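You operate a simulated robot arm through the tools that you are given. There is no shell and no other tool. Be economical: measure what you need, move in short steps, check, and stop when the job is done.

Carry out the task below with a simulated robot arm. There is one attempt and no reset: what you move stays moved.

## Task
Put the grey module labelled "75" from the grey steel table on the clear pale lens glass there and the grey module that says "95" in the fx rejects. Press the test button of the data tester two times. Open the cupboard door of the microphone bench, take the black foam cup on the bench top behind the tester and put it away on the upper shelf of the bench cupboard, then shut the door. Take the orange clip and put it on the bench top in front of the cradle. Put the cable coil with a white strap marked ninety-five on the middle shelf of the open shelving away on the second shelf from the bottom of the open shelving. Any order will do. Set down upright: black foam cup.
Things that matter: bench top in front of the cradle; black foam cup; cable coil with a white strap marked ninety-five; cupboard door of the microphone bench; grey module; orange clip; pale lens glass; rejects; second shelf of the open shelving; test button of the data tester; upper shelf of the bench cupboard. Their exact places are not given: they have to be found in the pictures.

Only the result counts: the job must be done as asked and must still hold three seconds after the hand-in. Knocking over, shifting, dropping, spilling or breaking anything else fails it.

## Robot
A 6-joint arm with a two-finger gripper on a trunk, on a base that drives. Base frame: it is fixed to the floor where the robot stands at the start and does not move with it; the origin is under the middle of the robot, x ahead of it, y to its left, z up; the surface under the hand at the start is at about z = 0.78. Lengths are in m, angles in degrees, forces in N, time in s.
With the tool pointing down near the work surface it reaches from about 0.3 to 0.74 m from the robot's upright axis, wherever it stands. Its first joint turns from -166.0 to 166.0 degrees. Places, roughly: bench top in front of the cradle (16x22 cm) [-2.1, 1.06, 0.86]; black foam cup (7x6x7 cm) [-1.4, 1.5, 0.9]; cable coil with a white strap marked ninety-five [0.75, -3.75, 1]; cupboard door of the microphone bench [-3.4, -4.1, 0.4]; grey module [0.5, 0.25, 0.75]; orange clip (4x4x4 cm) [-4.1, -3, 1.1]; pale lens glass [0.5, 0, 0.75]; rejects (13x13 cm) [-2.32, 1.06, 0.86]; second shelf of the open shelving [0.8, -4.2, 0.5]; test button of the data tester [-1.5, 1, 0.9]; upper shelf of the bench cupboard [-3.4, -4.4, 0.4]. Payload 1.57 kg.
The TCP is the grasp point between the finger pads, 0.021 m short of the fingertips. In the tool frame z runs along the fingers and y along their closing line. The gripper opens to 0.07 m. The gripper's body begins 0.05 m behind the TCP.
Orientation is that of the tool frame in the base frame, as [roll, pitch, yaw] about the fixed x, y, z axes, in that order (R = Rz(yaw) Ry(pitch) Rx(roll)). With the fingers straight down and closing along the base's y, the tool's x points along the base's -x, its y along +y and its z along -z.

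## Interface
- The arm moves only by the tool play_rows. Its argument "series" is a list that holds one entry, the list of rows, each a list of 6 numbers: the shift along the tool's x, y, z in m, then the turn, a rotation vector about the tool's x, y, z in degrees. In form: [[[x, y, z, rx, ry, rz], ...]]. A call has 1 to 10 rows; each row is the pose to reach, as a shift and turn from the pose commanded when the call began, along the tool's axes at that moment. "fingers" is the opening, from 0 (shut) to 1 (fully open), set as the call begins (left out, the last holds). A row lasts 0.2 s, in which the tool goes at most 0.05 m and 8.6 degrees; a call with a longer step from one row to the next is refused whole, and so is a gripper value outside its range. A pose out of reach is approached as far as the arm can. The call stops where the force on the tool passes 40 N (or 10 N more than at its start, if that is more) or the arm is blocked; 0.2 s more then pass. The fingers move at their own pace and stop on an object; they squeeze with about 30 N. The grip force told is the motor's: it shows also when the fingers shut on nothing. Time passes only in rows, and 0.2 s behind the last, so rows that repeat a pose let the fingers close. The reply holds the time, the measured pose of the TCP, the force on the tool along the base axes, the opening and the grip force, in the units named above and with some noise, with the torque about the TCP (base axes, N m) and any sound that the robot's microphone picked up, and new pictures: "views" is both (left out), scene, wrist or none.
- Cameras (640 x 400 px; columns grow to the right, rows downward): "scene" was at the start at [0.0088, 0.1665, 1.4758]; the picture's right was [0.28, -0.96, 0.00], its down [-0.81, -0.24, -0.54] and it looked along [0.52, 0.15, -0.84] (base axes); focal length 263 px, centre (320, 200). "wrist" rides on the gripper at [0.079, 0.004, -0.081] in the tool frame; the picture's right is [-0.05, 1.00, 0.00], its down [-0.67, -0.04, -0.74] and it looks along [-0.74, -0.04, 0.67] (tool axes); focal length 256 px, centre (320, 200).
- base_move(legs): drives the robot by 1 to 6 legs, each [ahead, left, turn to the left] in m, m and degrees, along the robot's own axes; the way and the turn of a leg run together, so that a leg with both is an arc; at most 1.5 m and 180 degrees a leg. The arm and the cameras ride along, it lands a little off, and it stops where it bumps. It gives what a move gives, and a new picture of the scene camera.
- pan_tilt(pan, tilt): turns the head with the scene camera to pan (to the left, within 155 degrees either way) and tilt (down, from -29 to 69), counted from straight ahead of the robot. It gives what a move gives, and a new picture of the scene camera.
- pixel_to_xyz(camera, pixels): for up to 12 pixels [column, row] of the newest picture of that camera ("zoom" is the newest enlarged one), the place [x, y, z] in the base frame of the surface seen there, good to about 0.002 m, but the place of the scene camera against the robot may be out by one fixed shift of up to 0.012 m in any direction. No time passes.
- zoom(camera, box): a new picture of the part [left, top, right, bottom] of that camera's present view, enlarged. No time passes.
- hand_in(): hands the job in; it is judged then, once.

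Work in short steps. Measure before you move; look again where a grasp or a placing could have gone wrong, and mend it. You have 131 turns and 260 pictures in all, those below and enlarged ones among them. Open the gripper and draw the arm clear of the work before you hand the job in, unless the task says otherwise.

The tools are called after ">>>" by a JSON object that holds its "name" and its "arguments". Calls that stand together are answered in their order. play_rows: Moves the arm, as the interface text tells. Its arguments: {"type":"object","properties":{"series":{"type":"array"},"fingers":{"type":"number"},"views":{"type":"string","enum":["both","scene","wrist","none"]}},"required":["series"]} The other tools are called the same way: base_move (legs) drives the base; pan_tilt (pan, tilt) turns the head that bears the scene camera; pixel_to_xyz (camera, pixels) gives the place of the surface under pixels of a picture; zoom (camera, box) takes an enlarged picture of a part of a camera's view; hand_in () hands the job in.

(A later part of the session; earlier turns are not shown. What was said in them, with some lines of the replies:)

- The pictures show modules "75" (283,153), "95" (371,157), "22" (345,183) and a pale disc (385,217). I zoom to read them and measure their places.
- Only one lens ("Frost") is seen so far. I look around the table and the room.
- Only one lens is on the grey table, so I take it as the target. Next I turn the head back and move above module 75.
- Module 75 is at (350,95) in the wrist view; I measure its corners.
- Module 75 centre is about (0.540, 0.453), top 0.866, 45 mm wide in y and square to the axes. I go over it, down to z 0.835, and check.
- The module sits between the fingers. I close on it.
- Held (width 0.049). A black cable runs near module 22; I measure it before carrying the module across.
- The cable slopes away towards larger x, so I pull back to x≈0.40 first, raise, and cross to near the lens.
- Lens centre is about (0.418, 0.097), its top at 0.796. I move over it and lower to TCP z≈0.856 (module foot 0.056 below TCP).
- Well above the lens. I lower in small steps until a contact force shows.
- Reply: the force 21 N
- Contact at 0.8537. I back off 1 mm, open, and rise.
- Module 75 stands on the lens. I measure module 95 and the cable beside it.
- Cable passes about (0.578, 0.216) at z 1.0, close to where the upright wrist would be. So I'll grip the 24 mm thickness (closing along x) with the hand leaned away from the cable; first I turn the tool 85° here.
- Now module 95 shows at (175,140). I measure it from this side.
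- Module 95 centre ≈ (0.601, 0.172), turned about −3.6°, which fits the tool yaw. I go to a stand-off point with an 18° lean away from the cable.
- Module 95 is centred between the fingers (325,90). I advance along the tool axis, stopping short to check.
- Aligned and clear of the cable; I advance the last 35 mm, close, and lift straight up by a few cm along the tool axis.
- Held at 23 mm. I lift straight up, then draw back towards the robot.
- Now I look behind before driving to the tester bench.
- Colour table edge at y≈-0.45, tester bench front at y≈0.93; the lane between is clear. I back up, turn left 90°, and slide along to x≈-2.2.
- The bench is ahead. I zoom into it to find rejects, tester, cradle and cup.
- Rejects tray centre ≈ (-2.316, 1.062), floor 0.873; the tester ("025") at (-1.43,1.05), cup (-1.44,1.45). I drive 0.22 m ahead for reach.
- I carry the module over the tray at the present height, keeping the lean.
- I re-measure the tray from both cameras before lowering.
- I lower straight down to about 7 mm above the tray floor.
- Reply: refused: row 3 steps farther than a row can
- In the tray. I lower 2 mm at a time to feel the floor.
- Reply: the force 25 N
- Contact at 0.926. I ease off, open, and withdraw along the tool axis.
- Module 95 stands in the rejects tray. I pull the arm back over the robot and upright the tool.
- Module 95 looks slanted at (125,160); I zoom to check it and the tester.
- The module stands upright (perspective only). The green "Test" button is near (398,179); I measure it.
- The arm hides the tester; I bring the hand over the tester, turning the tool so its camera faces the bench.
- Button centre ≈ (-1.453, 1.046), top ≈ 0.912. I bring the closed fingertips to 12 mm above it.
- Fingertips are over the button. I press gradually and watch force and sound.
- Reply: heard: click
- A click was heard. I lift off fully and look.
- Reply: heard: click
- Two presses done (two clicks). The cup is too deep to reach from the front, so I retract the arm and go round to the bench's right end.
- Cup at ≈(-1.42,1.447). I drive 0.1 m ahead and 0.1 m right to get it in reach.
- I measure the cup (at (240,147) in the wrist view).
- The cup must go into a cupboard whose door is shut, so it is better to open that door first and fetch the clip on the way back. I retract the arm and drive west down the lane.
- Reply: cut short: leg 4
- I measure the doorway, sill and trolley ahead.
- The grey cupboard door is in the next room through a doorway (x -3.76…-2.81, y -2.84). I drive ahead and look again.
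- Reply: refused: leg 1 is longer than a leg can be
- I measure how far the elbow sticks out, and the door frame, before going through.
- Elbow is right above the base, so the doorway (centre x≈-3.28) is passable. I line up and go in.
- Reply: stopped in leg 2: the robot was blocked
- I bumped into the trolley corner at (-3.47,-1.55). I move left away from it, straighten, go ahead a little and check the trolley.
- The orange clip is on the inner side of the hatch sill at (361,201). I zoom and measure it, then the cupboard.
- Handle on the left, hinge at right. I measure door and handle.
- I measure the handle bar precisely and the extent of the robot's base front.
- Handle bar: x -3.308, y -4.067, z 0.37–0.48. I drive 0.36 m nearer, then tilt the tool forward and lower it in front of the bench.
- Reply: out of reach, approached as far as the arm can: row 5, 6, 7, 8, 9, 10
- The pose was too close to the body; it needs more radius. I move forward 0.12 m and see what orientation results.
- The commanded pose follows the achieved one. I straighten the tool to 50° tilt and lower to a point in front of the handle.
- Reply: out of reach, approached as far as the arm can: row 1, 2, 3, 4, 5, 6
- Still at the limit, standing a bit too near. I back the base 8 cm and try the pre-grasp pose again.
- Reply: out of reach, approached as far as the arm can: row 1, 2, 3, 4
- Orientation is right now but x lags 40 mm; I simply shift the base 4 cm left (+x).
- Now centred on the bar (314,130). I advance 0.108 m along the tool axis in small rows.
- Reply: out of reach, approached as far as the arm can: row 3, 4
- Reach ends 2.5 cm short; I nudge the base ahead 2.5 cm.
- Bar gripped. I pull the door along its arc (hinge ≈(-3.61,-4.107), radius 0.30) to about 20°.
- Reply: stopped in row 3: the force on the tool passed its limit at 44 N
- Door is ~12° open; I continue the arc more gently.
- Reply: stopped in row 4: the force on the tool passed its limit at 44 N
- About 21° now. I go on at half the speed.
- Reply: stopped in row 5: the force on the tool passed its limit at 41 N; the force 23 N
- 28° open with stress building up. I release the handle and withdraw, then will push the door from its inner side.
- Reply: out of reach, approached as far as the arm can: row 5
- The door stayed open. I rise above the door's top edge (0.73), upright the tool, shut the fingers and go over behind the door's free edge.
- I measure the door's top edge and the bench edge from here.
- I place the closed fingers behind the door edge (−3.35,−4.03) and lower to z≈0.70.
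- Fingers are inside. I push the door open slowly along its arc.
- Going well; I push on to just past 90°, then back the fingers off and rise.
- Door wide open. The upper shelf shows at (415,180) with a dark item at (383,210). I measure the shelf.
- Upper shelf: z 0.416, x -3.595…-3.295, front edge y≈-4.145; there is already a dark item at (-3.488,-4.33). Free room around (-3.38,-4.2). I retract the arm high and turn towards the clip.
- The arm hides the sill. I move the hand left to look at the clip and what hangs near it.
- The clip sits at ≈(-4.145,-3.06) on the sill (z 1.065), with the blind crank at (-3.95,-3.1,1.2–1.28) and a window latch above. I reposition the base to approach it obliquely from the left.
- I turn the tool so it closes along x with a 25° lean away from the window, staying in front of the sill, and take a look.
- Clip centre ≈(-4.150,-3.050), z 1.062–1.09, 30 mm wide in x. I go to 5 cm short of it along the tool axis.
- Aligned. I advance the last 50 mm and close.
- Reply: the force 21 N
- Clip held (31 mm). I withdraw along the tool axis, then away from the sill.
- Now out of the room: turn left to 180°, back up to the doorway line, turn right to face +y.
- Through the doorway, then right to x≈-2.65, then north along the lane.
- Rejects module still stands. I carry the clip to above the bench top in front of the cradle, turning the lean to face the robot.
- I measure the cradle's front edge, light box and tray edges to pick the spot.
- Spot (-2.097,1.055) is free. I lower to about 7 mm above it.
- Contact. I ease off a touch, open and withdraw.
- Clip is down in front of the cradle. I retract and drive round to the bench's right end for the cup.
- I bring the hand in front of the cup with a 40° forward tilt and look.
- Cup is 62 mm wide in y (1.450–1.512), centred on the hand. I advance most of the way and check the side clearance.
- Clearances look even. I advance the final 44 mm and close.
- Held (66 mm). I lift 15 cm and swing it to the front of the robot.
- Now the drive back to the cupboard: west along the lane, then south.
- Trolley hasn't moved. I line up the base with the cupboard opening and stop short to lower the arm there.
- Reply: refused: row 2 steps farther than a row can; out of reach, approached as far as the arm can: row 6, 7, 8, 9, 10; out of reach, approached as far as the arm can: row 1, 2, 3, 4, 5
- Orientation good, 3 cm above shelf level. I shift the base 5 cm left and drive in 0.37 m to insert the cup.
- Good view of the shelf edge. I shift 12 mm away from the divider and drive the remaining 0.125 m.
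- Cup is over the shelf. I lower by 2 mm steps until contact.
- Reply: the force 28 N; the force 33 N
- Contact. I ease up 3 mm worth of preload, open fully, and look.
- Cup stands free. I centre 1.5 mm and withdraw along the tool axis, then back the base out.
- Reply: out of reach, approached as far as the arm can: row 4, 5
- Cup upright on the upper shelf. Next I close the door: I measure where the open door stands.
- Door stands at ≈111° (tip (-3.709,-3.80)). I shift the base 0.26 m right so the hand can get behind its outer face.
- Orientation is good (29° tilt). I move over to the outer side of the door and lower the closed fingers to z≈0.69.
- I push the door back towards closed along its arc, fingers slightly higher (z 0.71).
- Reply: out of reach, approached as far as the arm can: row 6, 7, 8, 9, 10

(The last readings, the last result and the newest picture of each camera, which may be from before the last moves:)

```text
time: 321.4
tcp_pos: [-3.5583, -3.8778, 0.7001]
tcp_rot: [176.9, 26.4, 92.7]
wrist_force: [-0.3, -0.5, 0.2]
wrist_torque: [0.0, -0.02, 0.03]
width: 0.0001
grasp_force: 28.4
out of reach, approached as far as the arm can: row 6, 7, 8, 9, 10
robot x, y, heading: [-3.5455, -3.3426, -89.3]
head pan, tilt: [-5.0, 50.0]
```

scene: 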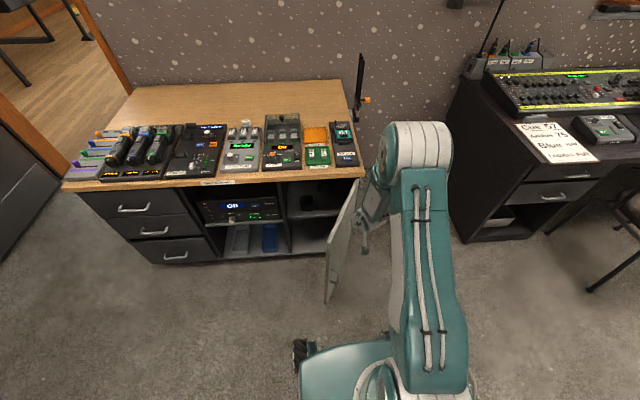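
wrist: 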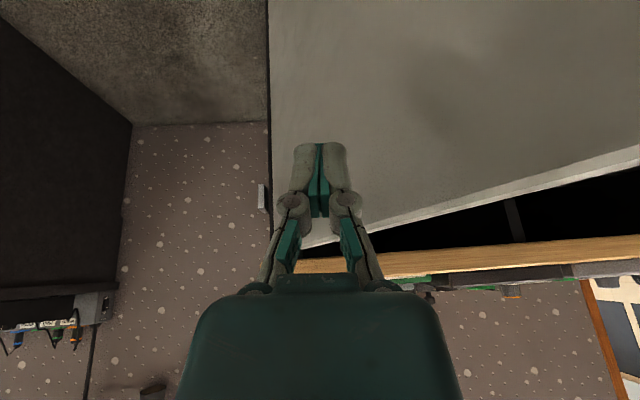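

Door at ≈75°; the arm is at its lateral limit, so I let the base push: 13 cm left, then ahead.

>>> {"name": "base_move", "arguments": {"legs": [[0, 0.13, 0], [0.14, 0, 0]]}}

```text
time: 323.6
tcp_pos: [-3.4243, -4.0178, 0.6992]
tcp_rot: [177.1, 26.4, 92.8]
wrist_force: [1.3, 0.6, 0.6]
wrist_torque: [0.01, 0.02, 0.0]
width: 0.0
grasp_force: 28.8
robot x, y, heading: [-3.4096, -3.4807, -89.4]
head pan, tilt: [-5.0, 50.0]
```

scene: 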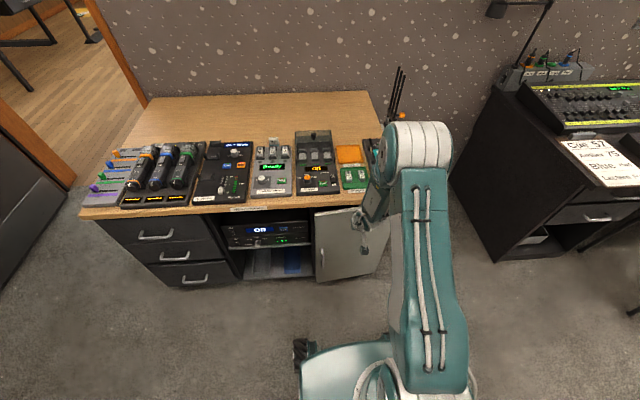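

Door nearly closed. I push the rest with the arm in small steps until it meets the frame.

>>> {"name": "play_rows", "arguments": {"series": [[[-0.018, 0, 0.009, 0, 0, 0], [-0.036, 0, 0.018, 0, 0, 0], [-0.05, 0, 0.025, 0, 0, 0], [-0.059, 0, 0.029, 0, 0, 0], [-0.066, 0, 0.033, 0, 0, 0], [-0.072, 0, 0.036, 0, 0, 0]]], "views": "both"}}

```text
time: 324.8
tcp_pos: [-3.4216, -4.0828, 0.6976]
tcp_rot: [176.8, 26.0, 92.7]
wrist_force: [0.9, 8.3, 2.5]
wrist_torque: [0.07, -0.04, 0.01]
width: 0.0
grasp_force: 29.2
robot x, y, heading: [-3.4103, -3.4815, -89.2]
head pan, tilt: [-5.0, 50.0]
stopped in row 5: the force on the tool passed its limit at 51 N (the readings are from after the stop); the commanded pose is now the measured one
```

scene: 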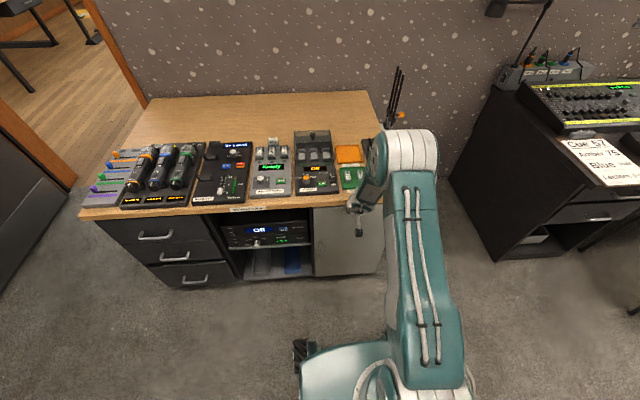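
wrist: 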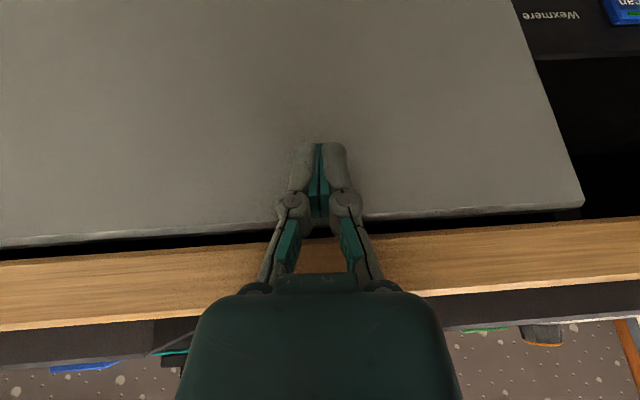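

Contact with the frame, it seems. I measure the door face to verify it is closed (was y −4.107).

>>> {"name": "pixel_to_xyz", "arguments": {"camera": "wrist", "pixels": [[560, 170], [500, 150], [420, 190], [100, 150], [200, 200]]}}

>>> {"name": "pixel_to_xyz", "arguments": {"camera": "scene", "pixels": [[320, 240], [330, 265], [375, 260], [318, 225]]}}

```text
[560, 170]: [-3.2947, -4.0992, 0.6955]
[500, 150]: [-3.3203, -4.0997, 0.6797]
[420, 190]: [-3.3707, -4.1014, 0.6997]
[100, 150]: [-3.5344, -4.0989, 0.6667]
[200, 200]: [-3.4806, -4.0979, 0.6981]
```

```text
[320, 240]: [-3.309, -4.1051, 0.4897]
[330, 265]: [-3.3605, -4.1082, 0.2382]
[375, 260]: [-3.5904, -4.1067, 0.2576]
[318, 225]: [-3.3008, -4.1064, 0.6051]
```

Door is shut (face y≈-4.106). I draw the hand back and up, then reverse out of the room.

>>> {"name": "play_rows", "arguments": {"series": [[[0.027, 0, -0.013, 0, 0, 0], [0.06, 0, -0.03, 0, 0, 0], [0.085, 0, -0.045, 0, 0, 0], [0.066, 0, -0.085, 0, 0, 0], [0.047, 0, -0.126, 0, 4, 0], [0.027, 0, -0.166, 0, 8, 0], [0.008, 0, -0.206, 0, 12, 0], [-0.012, 0, -0.246, 0, 16, 0], [-0.03, 0, -0.286, 0, 20, 0], [-0.045, 0, -0.326, 0, 26, 0]]], "fingers": 1, "views": "none"}}

>>> {"name": "base_move", "arguments": {"legs": [[-0.3, 0, 0], [0, 0.13, -0.8], [-1.05, 0, 0], [0, 1.3, 0], [0, 0.95, 0]]}}

>>> {"name": "pan_tilt", "arguments": {"pan": 20, "tilt": 25}}

```text
time: 327.0
tcp_pos: [-3.4434, -3.9801, 1.01]
tcp_rot: [177.3, 0.1, 94.1]
wrist_force: [-0.2, 0.0, -0.1]
wrist_torque: [-0.01, 0.01, 0.03]
width: 0.0701
grasp_force: 0.0
out of reach, approached as far as the arm can: row 5, 6
robot x, y, heading: [-3.4086, -3.4819, -89.6]
head pan, tilt: [-5.0, 50.0]
```

```text
time: 345.7
tcp_pos: [-1.0766, -2.634, 1.0102]
tcp_rot: [177.1, 0.1, 92.8]
wrist_force: [0.4, 1.1, -0.8]
wrist_torque: [0.03, -0.01, 0.01]
width: 0.07
grasp_force: 0.1
robot x, y, heading: [-1.0273, -2.134, -90.6]
head pan, tilt: [-5.0, 50.0]
```

scene: 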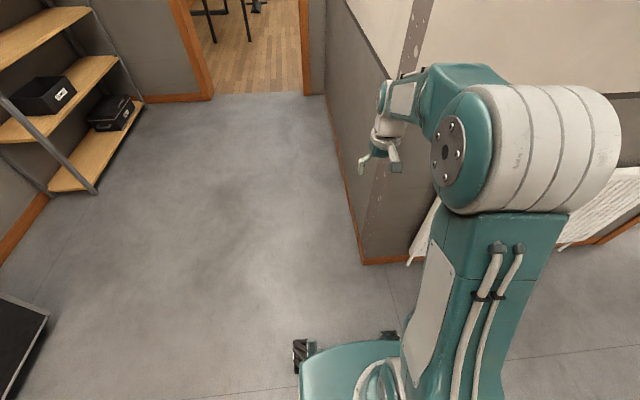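

```text
time: 346.6
tcp_pos: [-1.075, -2.6348, 1.0108]
tcp_rot: [177.2, 0.2, 92.8]
wrist_force: [0.2, -0.9, -0.7]
wrist_torque: [-0.01, 0.01, 0.03]
width: 0.0698
grasp_force: 0.0
robot x, y, heading: [-1.0317, -2.1394, -91.0]
head pan, tilt: [20.0, 25.0]
```

scene: 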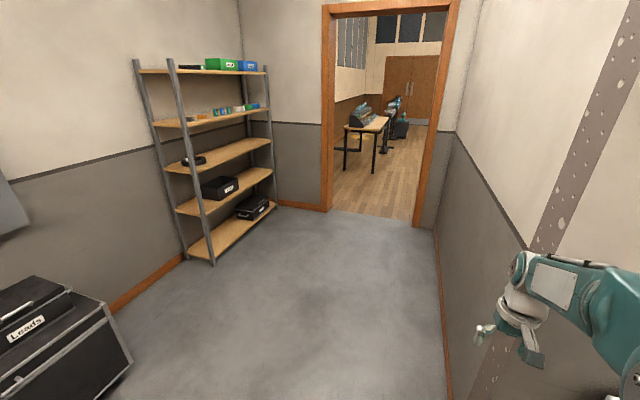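

The shelving is at left; the coil on the middle shelf at (193,160). I zoom in and measure.

>>> {"name": "zoom", "arguments": {"camera": "scene", "box": [130, 120, 290, 260]}}

>>> {"name": "pixel_to_xyz", "arguments": {"camera": "scene", "pixels": [[193, 160], [165, 170], [262, 140], [180, 208], [270, 172], [220, 187], [215, 262], [185, 258], [200, 122], [237, 150], [195, 200], [255, 180]]}}

```text
2.86 times, centred on (210, 190) of scene
```

zoom: 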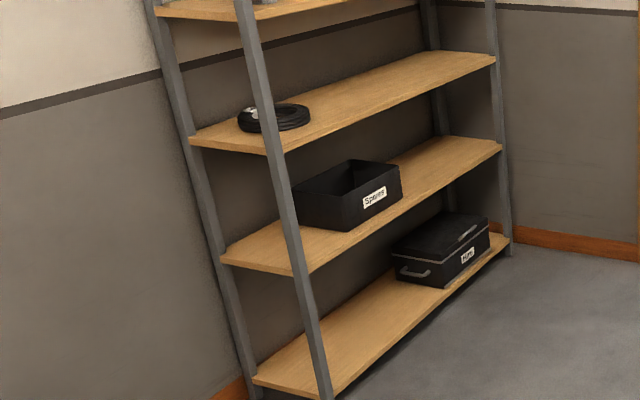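

```text
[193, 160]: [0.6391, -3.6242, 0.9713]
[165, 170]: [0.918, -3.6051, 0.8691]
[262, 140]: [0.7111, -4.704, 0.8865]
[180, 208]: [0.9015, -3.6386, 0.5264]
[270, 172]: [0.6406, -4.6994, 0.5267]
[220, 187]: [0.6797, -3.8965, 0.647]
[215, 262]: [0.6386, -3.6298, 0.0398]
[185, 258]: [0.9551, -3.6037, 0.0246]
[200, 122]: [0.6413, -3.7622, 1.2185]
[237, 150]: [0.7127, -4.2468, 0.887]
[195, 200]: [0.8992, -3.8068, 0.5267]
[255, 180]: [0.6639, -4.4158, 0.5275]
```

>>> {"name": "pixel_to_xyz", "arguments": {"camera": "scene", "pixels": [[440, 300], [448, 390], [130, 360], [108, 310], [70, 290], [120, 390], [235, 190], [285, 205]]}}

>>> {"name": "zoom", "arguments": {"camera": "scene", "box": [170, 140, 220, 180]}}

```text
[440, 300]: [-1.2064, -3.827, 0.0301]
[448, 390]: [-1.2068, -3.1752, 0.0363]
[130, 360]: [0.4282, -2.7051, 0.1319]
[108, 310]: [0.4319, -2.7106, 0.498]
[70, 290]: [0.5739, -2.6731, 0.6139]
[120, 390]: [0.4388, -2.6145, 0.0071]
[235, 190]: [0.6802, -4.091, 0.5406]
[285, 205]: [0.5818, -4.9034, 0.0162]
```

```text
10.00 times, centred on (195, 160) of scene
```

zoom: 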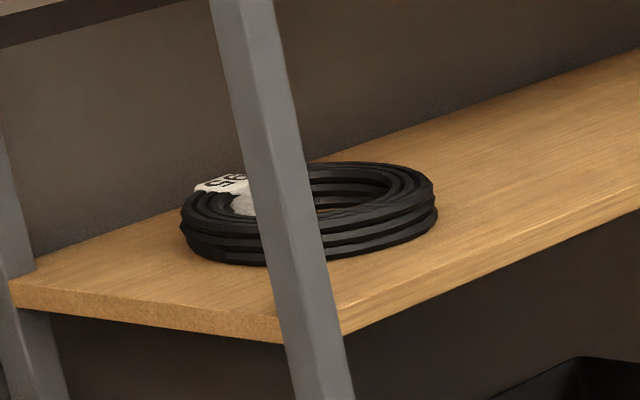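

Free floor up to x≈0.6. I drive to (-0.05,-3.75) and turn to face the shelving.

>>> {"name": "base_move", "arguments": {"legs": [[0, 0.97, 0], [1.45, 0, 0], [0.15, 0, 0], [0, 0, 90.5]]}}

>>> {"name": "pan_tilt", "arguments": {"pan": 5, "tilt": 45}}

```text
time: 363.2
tcp_pos: [0.4427, -3.7979, 1.01]
tcp_rot: [177.2, 0.2, -176.8]
wrist_force: [0.6, -0.1, -0.3]
wrist_torque: [0.04, -0.01, -0.01]
width: 0.0698
grasp_force: 0.0
robot x, y, heading: [-0.0578, -3.7612, -0.4]
head pan, tilt: [20.0, 25.0]
```

scene: 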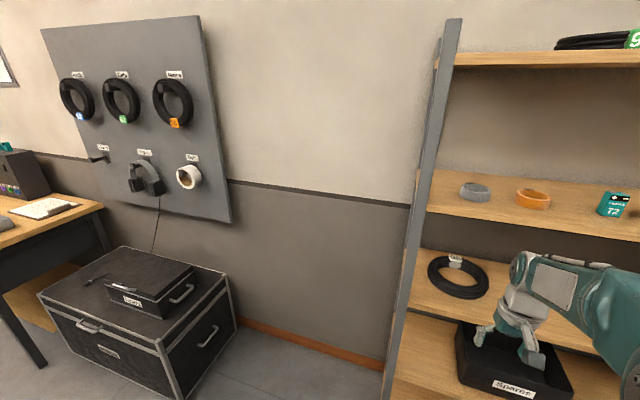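

```text
time: 364.1
tcp_pos: [0.4411, -3.7993, 1.0102]
tcp_rot: [177.2, 0.3, -176.9]
wrist_force: [0.5, 0.2, 0.5]
wrist_torque: [0.04, -0.01, 0.0]
width: 0.0702
grasp_force: 0.1
robot x, y, heading: [-0.0555, -3.7547, -0.3]
head pan, tilt: [5.0, 45.0]
```

scene: 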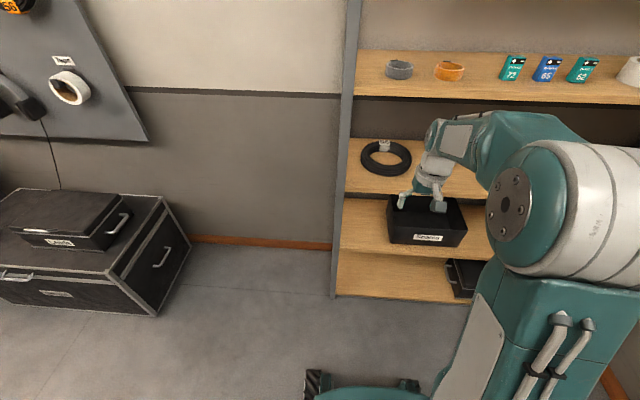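

>>> {"name": "zoom", "arguments": {"camera": "scene", "box": [340, 120, 440, 190]}}

>>> {"name": "pixel_to_xyz", "arguments": {"camera": "scene", "pixels": [[385, 146], [362, 157], [410, 157], [386, 173], [386, 166], [372, 145], [400, 146], [386, 157], [350, 185], [375, 198], [348, 240], [440, 255]]}}

```text
5.71 times, centred on (390, 155) of scene
```

zoom: 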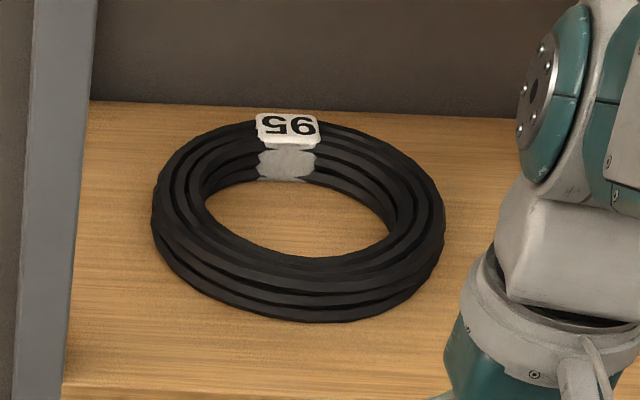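

```text
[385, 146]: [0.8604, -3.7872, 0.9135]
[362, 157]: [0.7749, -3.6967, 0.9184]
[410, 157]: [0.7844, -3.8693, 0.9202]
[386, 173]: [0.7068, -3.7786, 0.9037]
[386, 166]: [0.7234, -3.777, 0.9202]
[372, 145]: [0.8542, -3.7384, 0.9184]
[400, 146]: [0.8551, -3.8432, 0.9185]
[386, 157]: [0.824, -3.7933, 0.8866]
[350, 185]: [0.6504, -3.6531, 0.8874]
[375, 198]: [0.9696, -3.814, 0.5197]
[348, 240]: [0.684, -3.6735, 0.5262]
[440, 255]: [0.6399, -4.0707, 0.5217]
```

It is the white-strap "95" coil: centre ≈(0.79,-3.783), ring radii 55–88 mm, z 0.887–0.92. My plan: hook the hole and draw it ~6 cm to the shelf front, then grip its right side. First I tilt the tool 40°, then move the base closer.

>>> {"name": "play_rows", "arguments": {"series": [[[0, 0, 0, 0.5, -7, 0.5], [0, 0, 0, 1, -14, 1], [0, 0, 0, 1.5, -21, 1.5], [0, 0, 0, 2, -28, 2], [0, 0, 0, 2.5, -34, 2.5], [0, 0, 0, 2.8, -40, 3], [0, 0, 0, 2.8, -40, 3]]], "fingers": 0, "views": "none"}}

>>> {"name": "base_move", "arguments": {"legs": [[0.2, 0.05, 0.3]]}}

>>> {"name": "play_rows", "arguments": {"series": [[[0, 0, 0, 0, 0, 0]]], "views": "wrist"}}

```text
time: 365.7
tcp_pos: [0.4402, -3.7994, 1.0102]
tcp_rot: [178.4, 40.1, 178.5]
wrist_force: [0.3, -0.8, -0.5]
wrist_torque: [-0.02, -0.01, 0.03]
width: 0.0
grasp_force: 28.4
robot x, y, heading: [-0.06, -3.756, -0.6]
head pan, tilt: [5.0, 45.0]
```

```text
time: 367.3
tcp_pos: [0.6426, -3.7469, 1.0108]
tcp_rot: [178.2, 40.2, 178.8]
wrist_force: [0.7, -0.3, 1.0]
wrist_torque: [-0.03, -0.01, -0.01]
width: 0.0
grasp_force: 28.4
robot x, y, heading: [0.1451, -3.7089, 0.2]
head pan, tilt: [5.0, 45.0]
```

scene: 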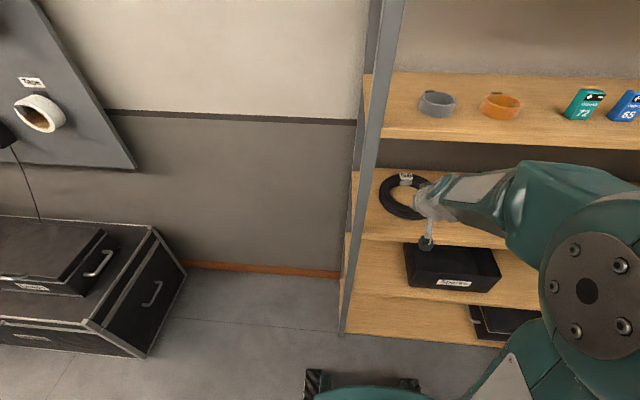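

```text
time: 367.7
tcp_pos: [0.6431, -3.7452, 1.011]
tcp_rot: [178.4, 40.0, 179.0]
wrist_force: [0.2, 0.0, -0.6]
wrist_torque: [-0.02, 0.01, -0.01]
width: 0.0
grasp_force: 28.7
robot x, y, heading: [0.145, -3.7081, 0.1]
head pan, tilt: [5.0, 45.0]
```

wrist: 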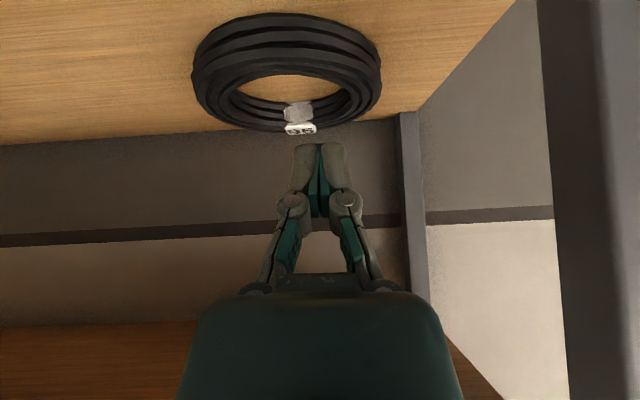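

>>> {"name": "pixel_to_xyz", "arguments": {"camera": "wrist", "pixels": [[288, 60], [288, 20], [196, 75], [380, 75], [222, 90], [355, 88], [290, 90], [200, 55], [378, 55]]}}

```text
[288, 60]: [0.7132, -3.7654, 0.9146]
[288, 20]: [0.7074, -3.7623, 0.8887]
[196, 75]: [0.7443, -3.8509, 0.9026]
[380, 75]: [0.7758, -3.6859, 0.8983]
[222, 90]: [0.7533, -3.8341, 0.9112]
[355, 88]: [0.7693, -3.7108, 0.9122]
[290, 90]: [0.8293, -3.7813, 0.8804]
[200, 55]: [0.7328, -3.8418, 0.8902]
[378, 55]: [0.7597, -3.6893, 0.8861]
```

Wrist readings put the ring centre at ≈(0.79,-3.772), top 0.915. I enter the hole with the closed fingers.

>>> {"name": "play_rows", "arguments": {"series": [[[-0.016, -0.013, 0.028, 0, 0, 0], [-0.033, -0.026, 0.0564, 0, 0, 0], [-0.033, -0.026, 0.096, 0, 0, 0], [-0.033, -0.026, 0.13, 0, 0, 0], [-0.033, -0.026, 0.155, 0, 0, 0], [-0.033, -0.026, 0.155, 0, 0, 0]]], "views": "both"}}

```text
time: 369.1
tcp_pos: [0.7668, -3.7691, 0.9117]
tcp_rot: [178.4, 40.0, 178.9]
wrist_force: [-0.3, 0.1, 0.2]
wrist_torque: [-0.03, 0.02, 0.02]
width: 0.0001
grasp_force: 28.4
robot x, y, heading: [0.147, -3.705, 0.2]
head pan, tilt: [5.0, 45.0]
```

scene: 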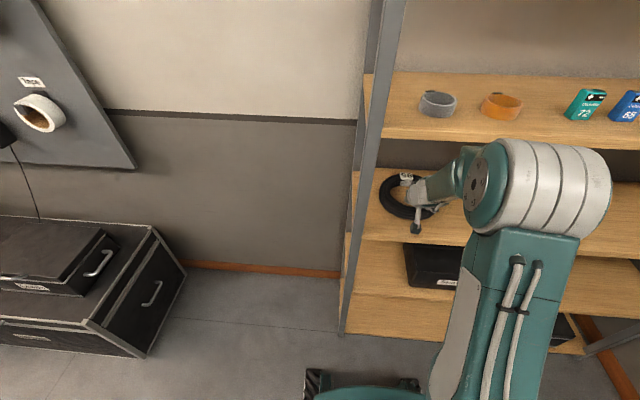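
wrist: 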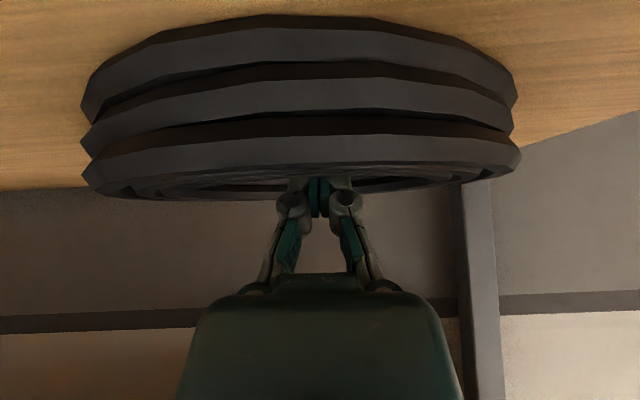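

Fingers are in the hole. I pull straight back 8 cm.

>>> {"name": "play_rows", "arguments": {"series": [[[0.0153, 0, -0.0129, 0, 0, 0], [0.0306, 0, -0.0257, 0, 0, 0], [0.046, 0, -0.0386, 0, 0, 0], [0.0613, 0, -0.0514, 0, 0, 0], [0.0613, 0, -0.0514, 0, 0, 0]]], "views": "wrist"}}

>>> {"name": "zoom", "arguments": {"camera": "scene", "box": [340, 150, 460, 250]}}

```text
time: 370.3
tcp_pos: [0.6874, -3.7687, 0.9152]
tcp_rot: [178.4, 40.3, 178.9]
wrist_force: [12.5, -1.3, 20.3]
wrist_torque: [0.23, 0.21, -0.17]
width: 0.0001
grasp_force: 28.1
robot x, y, heading: [0.1474, -3.7031, 0.3]
head pan, tilt: [5.0, 45.0]
```

wrist: 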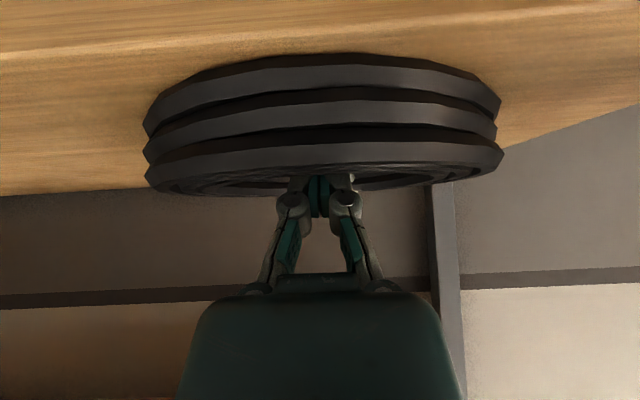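

```text
4.00 times, centred on (400, 200) of scene
```

zoom: 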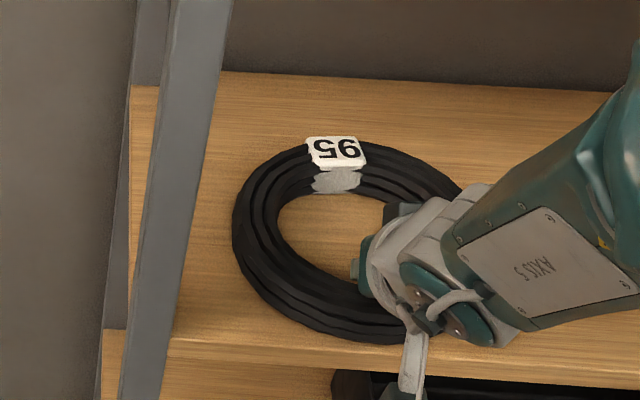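

The coil came forward to the shelf front. I back the fingers out, open, and move over the right side of the ring.

>>> {"name": "play_rows", "arguments": {"series": [[[-0.009, 0, 0.006, 0, 0, 0], [-0.009, 0, -0.03, 0, 0, 0], [-0.009, 0, -0.075, 0, 0, 0], [-0.02, -0.04, -0.075, 0, 0, 0], [-0.03, -0.075, -0.075, 0, 0, 0], [-0.03, -0.075, -0.075, 0, 0, 0]]], "fingers": 1, "views": "wrist"}}

```text
time: 371.7
tcp_pos: [0.6633, -3.8447, 0.9875]
tcp_rot: [178.3, 40.0, 178.9]
wrist_force: [0.4, -0.3, 0.3]
wrist_torque: [-0.01, 0.0, -0.02]
width: 0.0702
grasp_force: 0.1
robot x, y, heading: [0.1451, -3.7063, -0.1]
head pan, tilt: [5.0, 45.0]
```

wrist: 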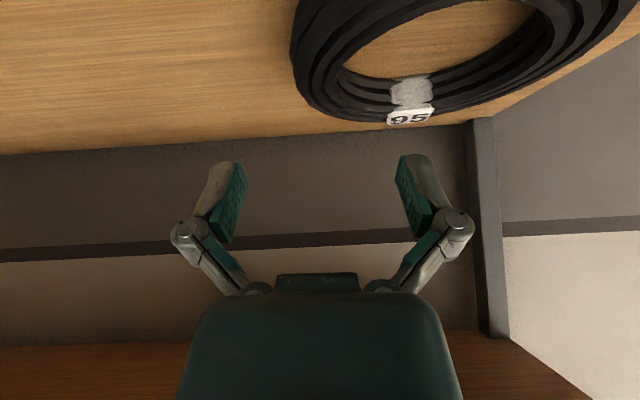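

>>> {"name": "pixel_to_xyz", "arguments": {"camera": "wrist", "pixels": [[296, 40], [296, 70], [305, 60], [330, 60], [342, 62], [320, 50], [312, 30], [350, 85], [310, 90], [405, 112], [440, 30], [200, 60]]}}

```text
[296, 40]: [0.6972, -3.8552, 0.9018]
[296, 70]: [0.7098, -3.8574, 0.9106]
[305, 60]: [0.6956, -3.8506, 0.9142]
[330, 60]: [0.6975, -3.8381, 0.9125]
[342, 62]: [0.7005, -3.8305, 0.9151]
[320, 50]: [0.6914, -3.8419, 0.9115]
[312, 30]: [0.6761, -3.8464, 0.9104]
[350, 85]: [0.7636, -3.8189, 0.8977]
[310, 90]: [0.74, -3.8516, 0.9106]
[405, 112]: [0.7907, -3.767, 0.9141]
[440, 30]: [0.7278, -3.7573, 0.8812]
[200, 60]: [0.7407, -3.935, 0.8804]
```

Ring centre is now ≈(0.718,-3.770); its right section lies at y -3.857…-3.825. I lower the open fingers astride it.

>>> {"name": "play_rows", "arguments": {"series": [[[0.003, 0.001, 0.03, 0, 0, 0], [0.006, 0.002, 0.06, 0, 0, 0], [0.01, 0.002, 0.085, 0, 0, 0], [0.01, 0.002, 0.095, 0, 0, 0], [0.01, 0.002, 0.095, 0, 0, 0]]], "views": "wrist"}}

>>> {"name": "play_rows", "arguments": {"series": [[[0, 0, 0, 0, 0, 0], [0, 0, 0, 0, 0, 0], [0, 0, 0, 0, 0, 0], [-0.01, 0, -0.012, 0, 0, 0], [-0.02, 0, -0.024, 0, 0, 0]]], "fingers": 0, "views": "both"}}

```text
time: 372.9
tcp_pos: [0.7165, -3.8413, 0.9094]
tcp_rot: [178.4, 40.1, 179.0]
wrist_force: [-0.1, 0.6, 0.2]
wrist_torque: [-0.03, 0.02, 0.01]
width: 0.0701
grasp_force: 0.1
robot x, y, heading: [0.1479, -3.7032, 0.1]
head pan, tilt: [5.0, 45.0]
```

wrist: 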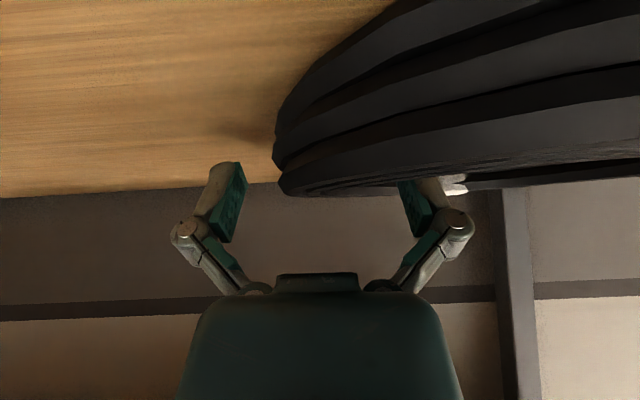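

```text
time: 374.1
tcp_pos: [0.7172, -3.8418, 0.941]
tcp_rot: [178.3, 40.0, 178.9]
wrist_force: [-1.8, -0.2, -5.1]
wrist_torque: [-0.35, 0.01, 0.04]
width: 0.0385
grasp_force: 30.3
robot x, y, heading: [0.1456, -3.7055, -0.0]
head pan, tilt: [5.0, 45.0]
```

scene: 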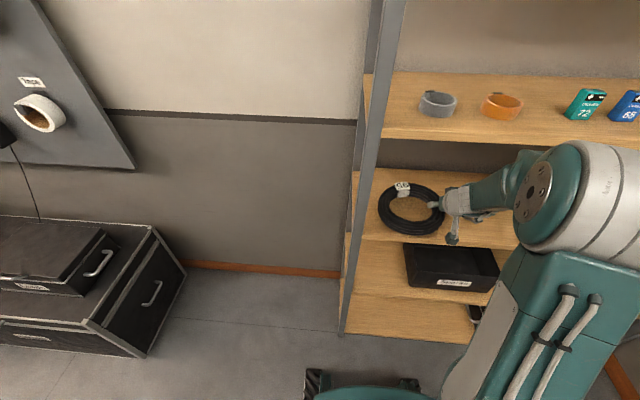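
wrist: 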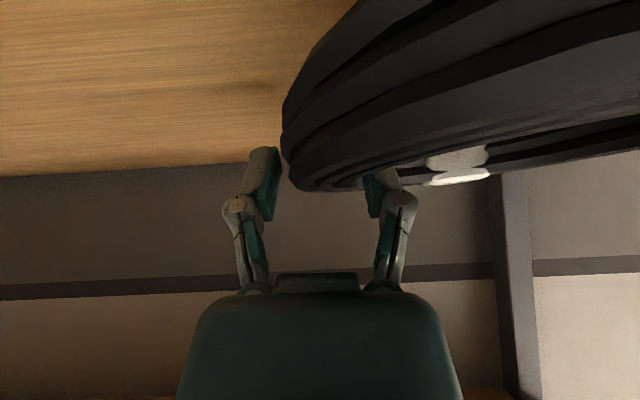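

Coil lifted (38 mm grip, ~0.5 kg). I drive the base back to clear the shelf, then lower the arm in front of the shelving.

>>> {"name": "base_move", "arguments": {"legs": [[-0.35, 0, 0]]}}

>>> {"name": "play_rows", "arguments": {"series": [[[0.028, 0, 0.033, 0, 0, 0], [0.055, 0, 0.066, 0, 0, 0], [0.083, 0, 0.099, 0, 0, 0], [0.11, 0, 0.132, 0, 0, 0], [0.138, 0, 0.165, 0, 0, 0], [0.165, 0, 0.198, 0, 0, 0], [0.193, 0, 0.231, 0, 0, 0], [0.215, 0, 0.257, 0, 0, 0]]], "views": "wrist"}}

```text
time: 376.4
tcp_pos: [0.3734, -3.8429, 0.9407]
tcp_rot: [178.4, 40.1, 179.0]
wrist_force: [0.2, 0.7, -4.2]
wrist_torque: [-0.32, 0.04, -0.01]
width: 0.0386
grasp_force: 29.8
robot x, y, heading: [-0.1991, -3.7086, 0.3]
head pan, tilt: [5.0, 45.0]
```

scene: 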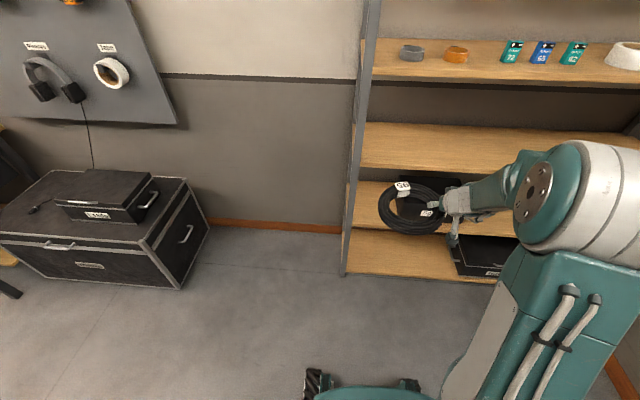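

```text
time: 378.1
tcp_pos: [0.3715, -3.8357, 0.6035]
tcp_rot: [178.2, 40.2, 179.0]
wrist_force: [0.7, -0.1, -4.8]
wrist_torque: [-0.39, 0.03, 0.05]
width: 0.0386
grasp_force: 30.2
robot x, y, heading: [-0.1979, -3.7048, 0.2]
head pan, tilt: [5.0, 45.0]
```

wrist: 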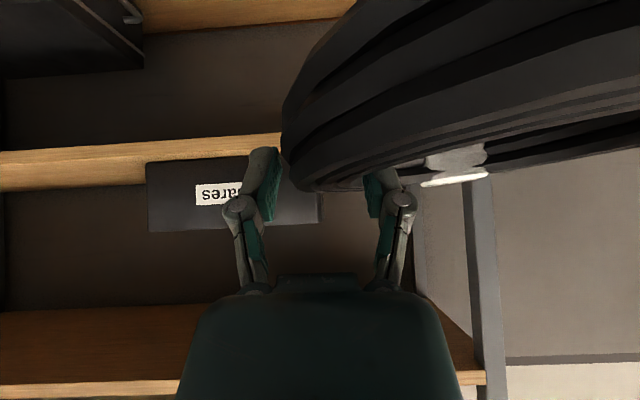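

Coil holds level at z 0.60. I slide the base right 0.63 m, pan to check the free part of the second shelf.

>>> {"name": "base_move", "arguments": {"legs": [[0, -0.63, 0]]}}

>>> {"name": "pixel_to_xyz", "arguments": {"camera": "scene", "pixels": [[395, 205], [380, 200], [350, 200], [450, 215], [330, 235], [420, 200]]}}

```text
time: 381.7
tcp_pos: [0.3746, -4.4584, 0.6042]
tcp_rot: [178.4, 40.2, 179.0]
wrist_force: [-0.1, -1.0, -4.9]
wrist_torque: [-0.33, 0.02, -0.01]
width: 0.0384
grasp_force: 30.5
robot x, y, heading: [-0.1961, -4.3329, 0.0]
head pan, tilt: [5.0, 45.0]
```

scene: 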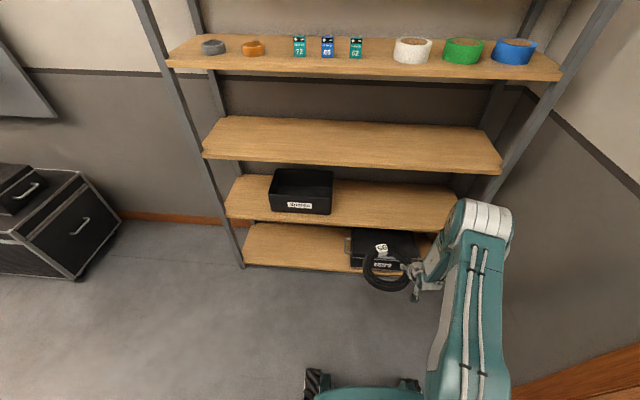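

```text
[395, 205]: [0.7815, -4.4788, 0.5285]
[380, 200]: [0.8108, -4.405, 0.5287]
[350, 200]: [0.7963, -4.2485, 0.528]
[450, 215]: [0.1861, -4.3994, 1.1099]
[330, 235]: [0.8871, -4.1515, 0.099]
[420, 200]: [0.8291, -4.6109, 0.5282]
```

The second shelf is free there (y -4.15…-4.65). I drive ahead 0.355 m to bring the coil over it.

>>> {"name": "base_move", "arguments": {"legs": [[0.355, 0, 0]]}}

>>> {"name": "play_rows", "arguments": {"series": [[[0.008, 0, 0.0095, 0, 0, 0], [0.016, 0, 0.019, 0, 0, 0], [0.022, 0, 0.0265, 0, 0, 0]]], "views": "wrist"}}

```text
time: 384.0
tcp_pos: [0.7354, -4.4606, 0.6053]
tcp_rot: [178.3, 40.1, 178.9]
wrist_force: [-0.2, 0.5, -4.4]
wrist_torque: [-0.36, 0.03, -0.01]
width: 0.0386
grasp_force: 29.7
robot x, y, heading: [0.1618, -4.3296, 0.3]
head pan, tilt: [5.0, 45.0]
```

scene: 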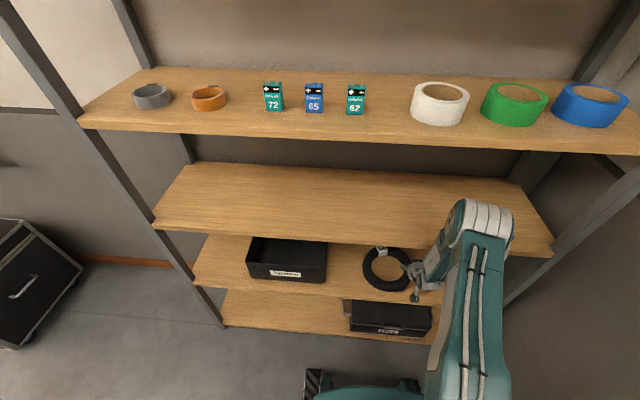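

```text
time: 384.8
tcp_pos: [0.7361, -4.4605, 0.5714]
tcp_rot: [177.9, 40.1, 178.6]
wrist_force: [0.3, 0.4, -5.2]
wrist_torque: [-0.32, 0.03, -0.01]
width: 0.0385
grasp_force: 30.2
robot x, y, heading: [0.1648, -4.332, 0.4]
head pan, tilt: [5.0, 45.0]
```

wrist: 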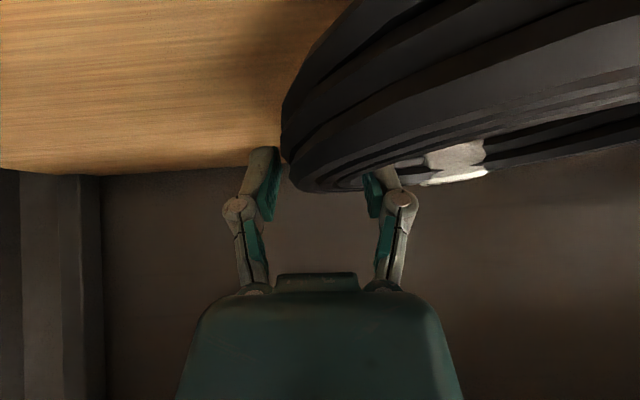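

Slightly deeper for safety (1.2 cm), then I lower until contact.

>>> {"name": "base_move", "arguments": {"legs": [[0.012, 0, 0]]}}

>>> {"name": "play_rows", "arguments": {"series": [[[0.0019, 0, 0.0023, 0, 0, 0], [0.0039, 0, 0.0046, 0, 0, 0], [0.0058, 0, 0.0069, 0, 0, 0], [0.0077, 0, 0.0092, 0, 0, 0]]], "views": "none"}}

```text
time: 385.6
tcp_pos: [0.7407, -4.4591, 0.5683]
tcp_rot: [177.7, 39.5, 178.5]
wrist_force: [0.7, 0.6, -4.2]
wrist_torque: [-0.37, 0.0, -0.02]
width: 0.0383
grasp_force: 30.5
robot x, y, heading: [0.1729, -4.3301, 0.5]
head pan, tilt: [5.0, 45.0]
stopped in leg 1: the robot was blocked; the commanded pose is now the measured one
```

scene: 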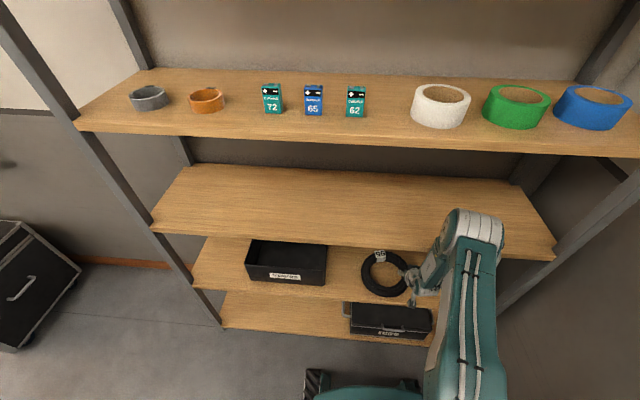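

```text
time: 386.6
tcp_pos: [0.7412, -4.46, 0.5574]
tcp_rot: [177.5, 39.6, 178.4]
wrist_force: [-2.0, -2.3, 2.0]
wrist_torque: [0.73, -0.04, 0.22]
width: 0.0381
grasp_force: 30.2
robot x, y, heading: [0.172, -4.3316, 0.0]
head pan, tilt: [5.0, 45.0]
5 turns are left
```

The coil touches the shelf. With few turns left, I open now, wait, and rise straight up 6 cm so both fingers leave the ring.

>>> {"name": "play_rows", "arguments": {"series": [[[0, 0, 0, 0, 0, 0], [0, 0, 0, 0, 0, 0], [0, 0, 0, 0, 0, 0], [-0.013, 0, -0.015, 0, 0, 0], [-0.026, 0, -0.031, 0, 0, 0], [-0.039, 0, -0.046, 0, 0, 0], [-0.045, 0, -0.054, 0, 0, 0]]], "fingers": 1, "views": "both"}}

```text
time: 388.2
tcp_pos: [0.7334, -4.4613, 0.6223]
tcp_rot: [177.3, 38.7, 178.3]
wrist_force: [0.7, -0.1, 0.9]
wrist_torque: [-0.03, -0.03, 0.01]
width: 0.0701
grasp_force: 0.1
robot x, y, heading: [0.1758, -4.3331, 0.1]
head pan, tilt: [5.0, 45.0]
4 turns are left
```

scene: 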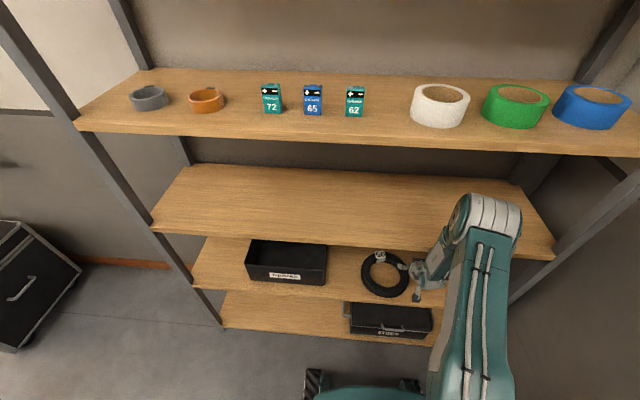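
wrist: 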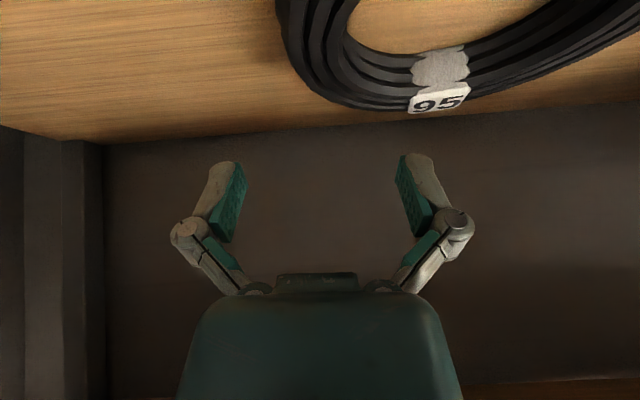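

The coil lies flat on the second shelf and the fingers are clear above it. I back the base out.

>>> {"name": "base_move", "arguments": {"legs": [[-0.45, 0, 0]]}}

>>> {"name": "zoom", "arguments": {"camera": "scene", "box": [220, 140, 500, 290]}}

```text
time: 390.9
tcp_pos: [0.301, -4.4641, 0.6287]
tcp_rot: [177.8, 39.6, 178.2]
wrist_force: [1.0, 0.0, 0.8]
wrist_torque: [0.0, -0.01, 0.0]
width: 0.07
grasp_force: 0.0
robot x, y, heading: [-0.2675, -4.3324, -0.2]
head pan, tilt: [5.0, 45.0]
```

scene: 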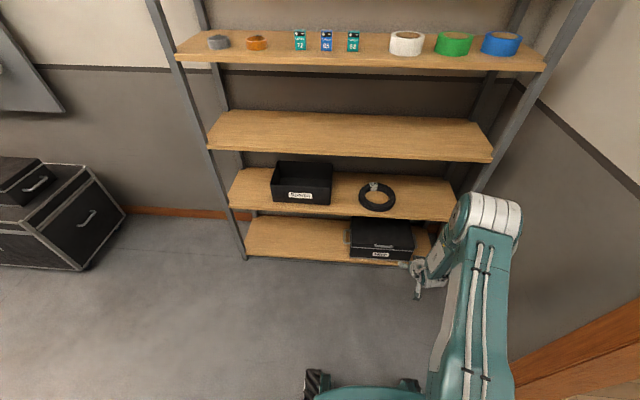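

```text
2.29 times, centred on (360, 215) of scene
3 turns are left
```

zoom: 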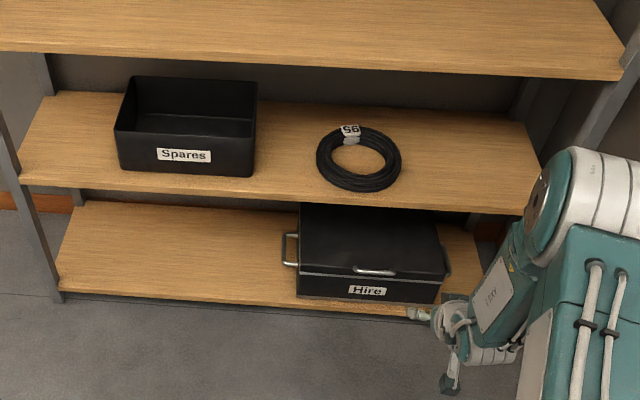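

The coil rests flat and fully on the second shelf, the gripper is open and the arm is clear. I hand in.

>>> {"name": "hand_in", "arguments": {}}

```text
The job is handed in.
```

The job is handed in and every step was carried out; I don't have the judge's result.

- **Modules:** "75" stands on the pale lens glass, the only lens on the grey steel table; its label reads "Frost". "95" stands in the tray labelled "Rejects".
- **Data tester:** I pressed the test button two times and heard a click each time.
- **Cup and cupboard:** The black foam cup stands upright on the upper shelf. The door is shut, with its face measured back at the closed position.
- **Orange clip:** It is on the bench top in front of the cradle.
- **Cable coil:** The white-strap "95" coil lies flat on the second shelf from the bottom, to the right of the "Spares" box.

While driving I bumped the tool trolley once; its corner later measured the same as before. Earlier, one base leg near the colour table was cut short without a reported cause, and I saw nothing disturbed there. The base was also stopped once at the shelving during the coil placing, and nothing had moved in the last picture.
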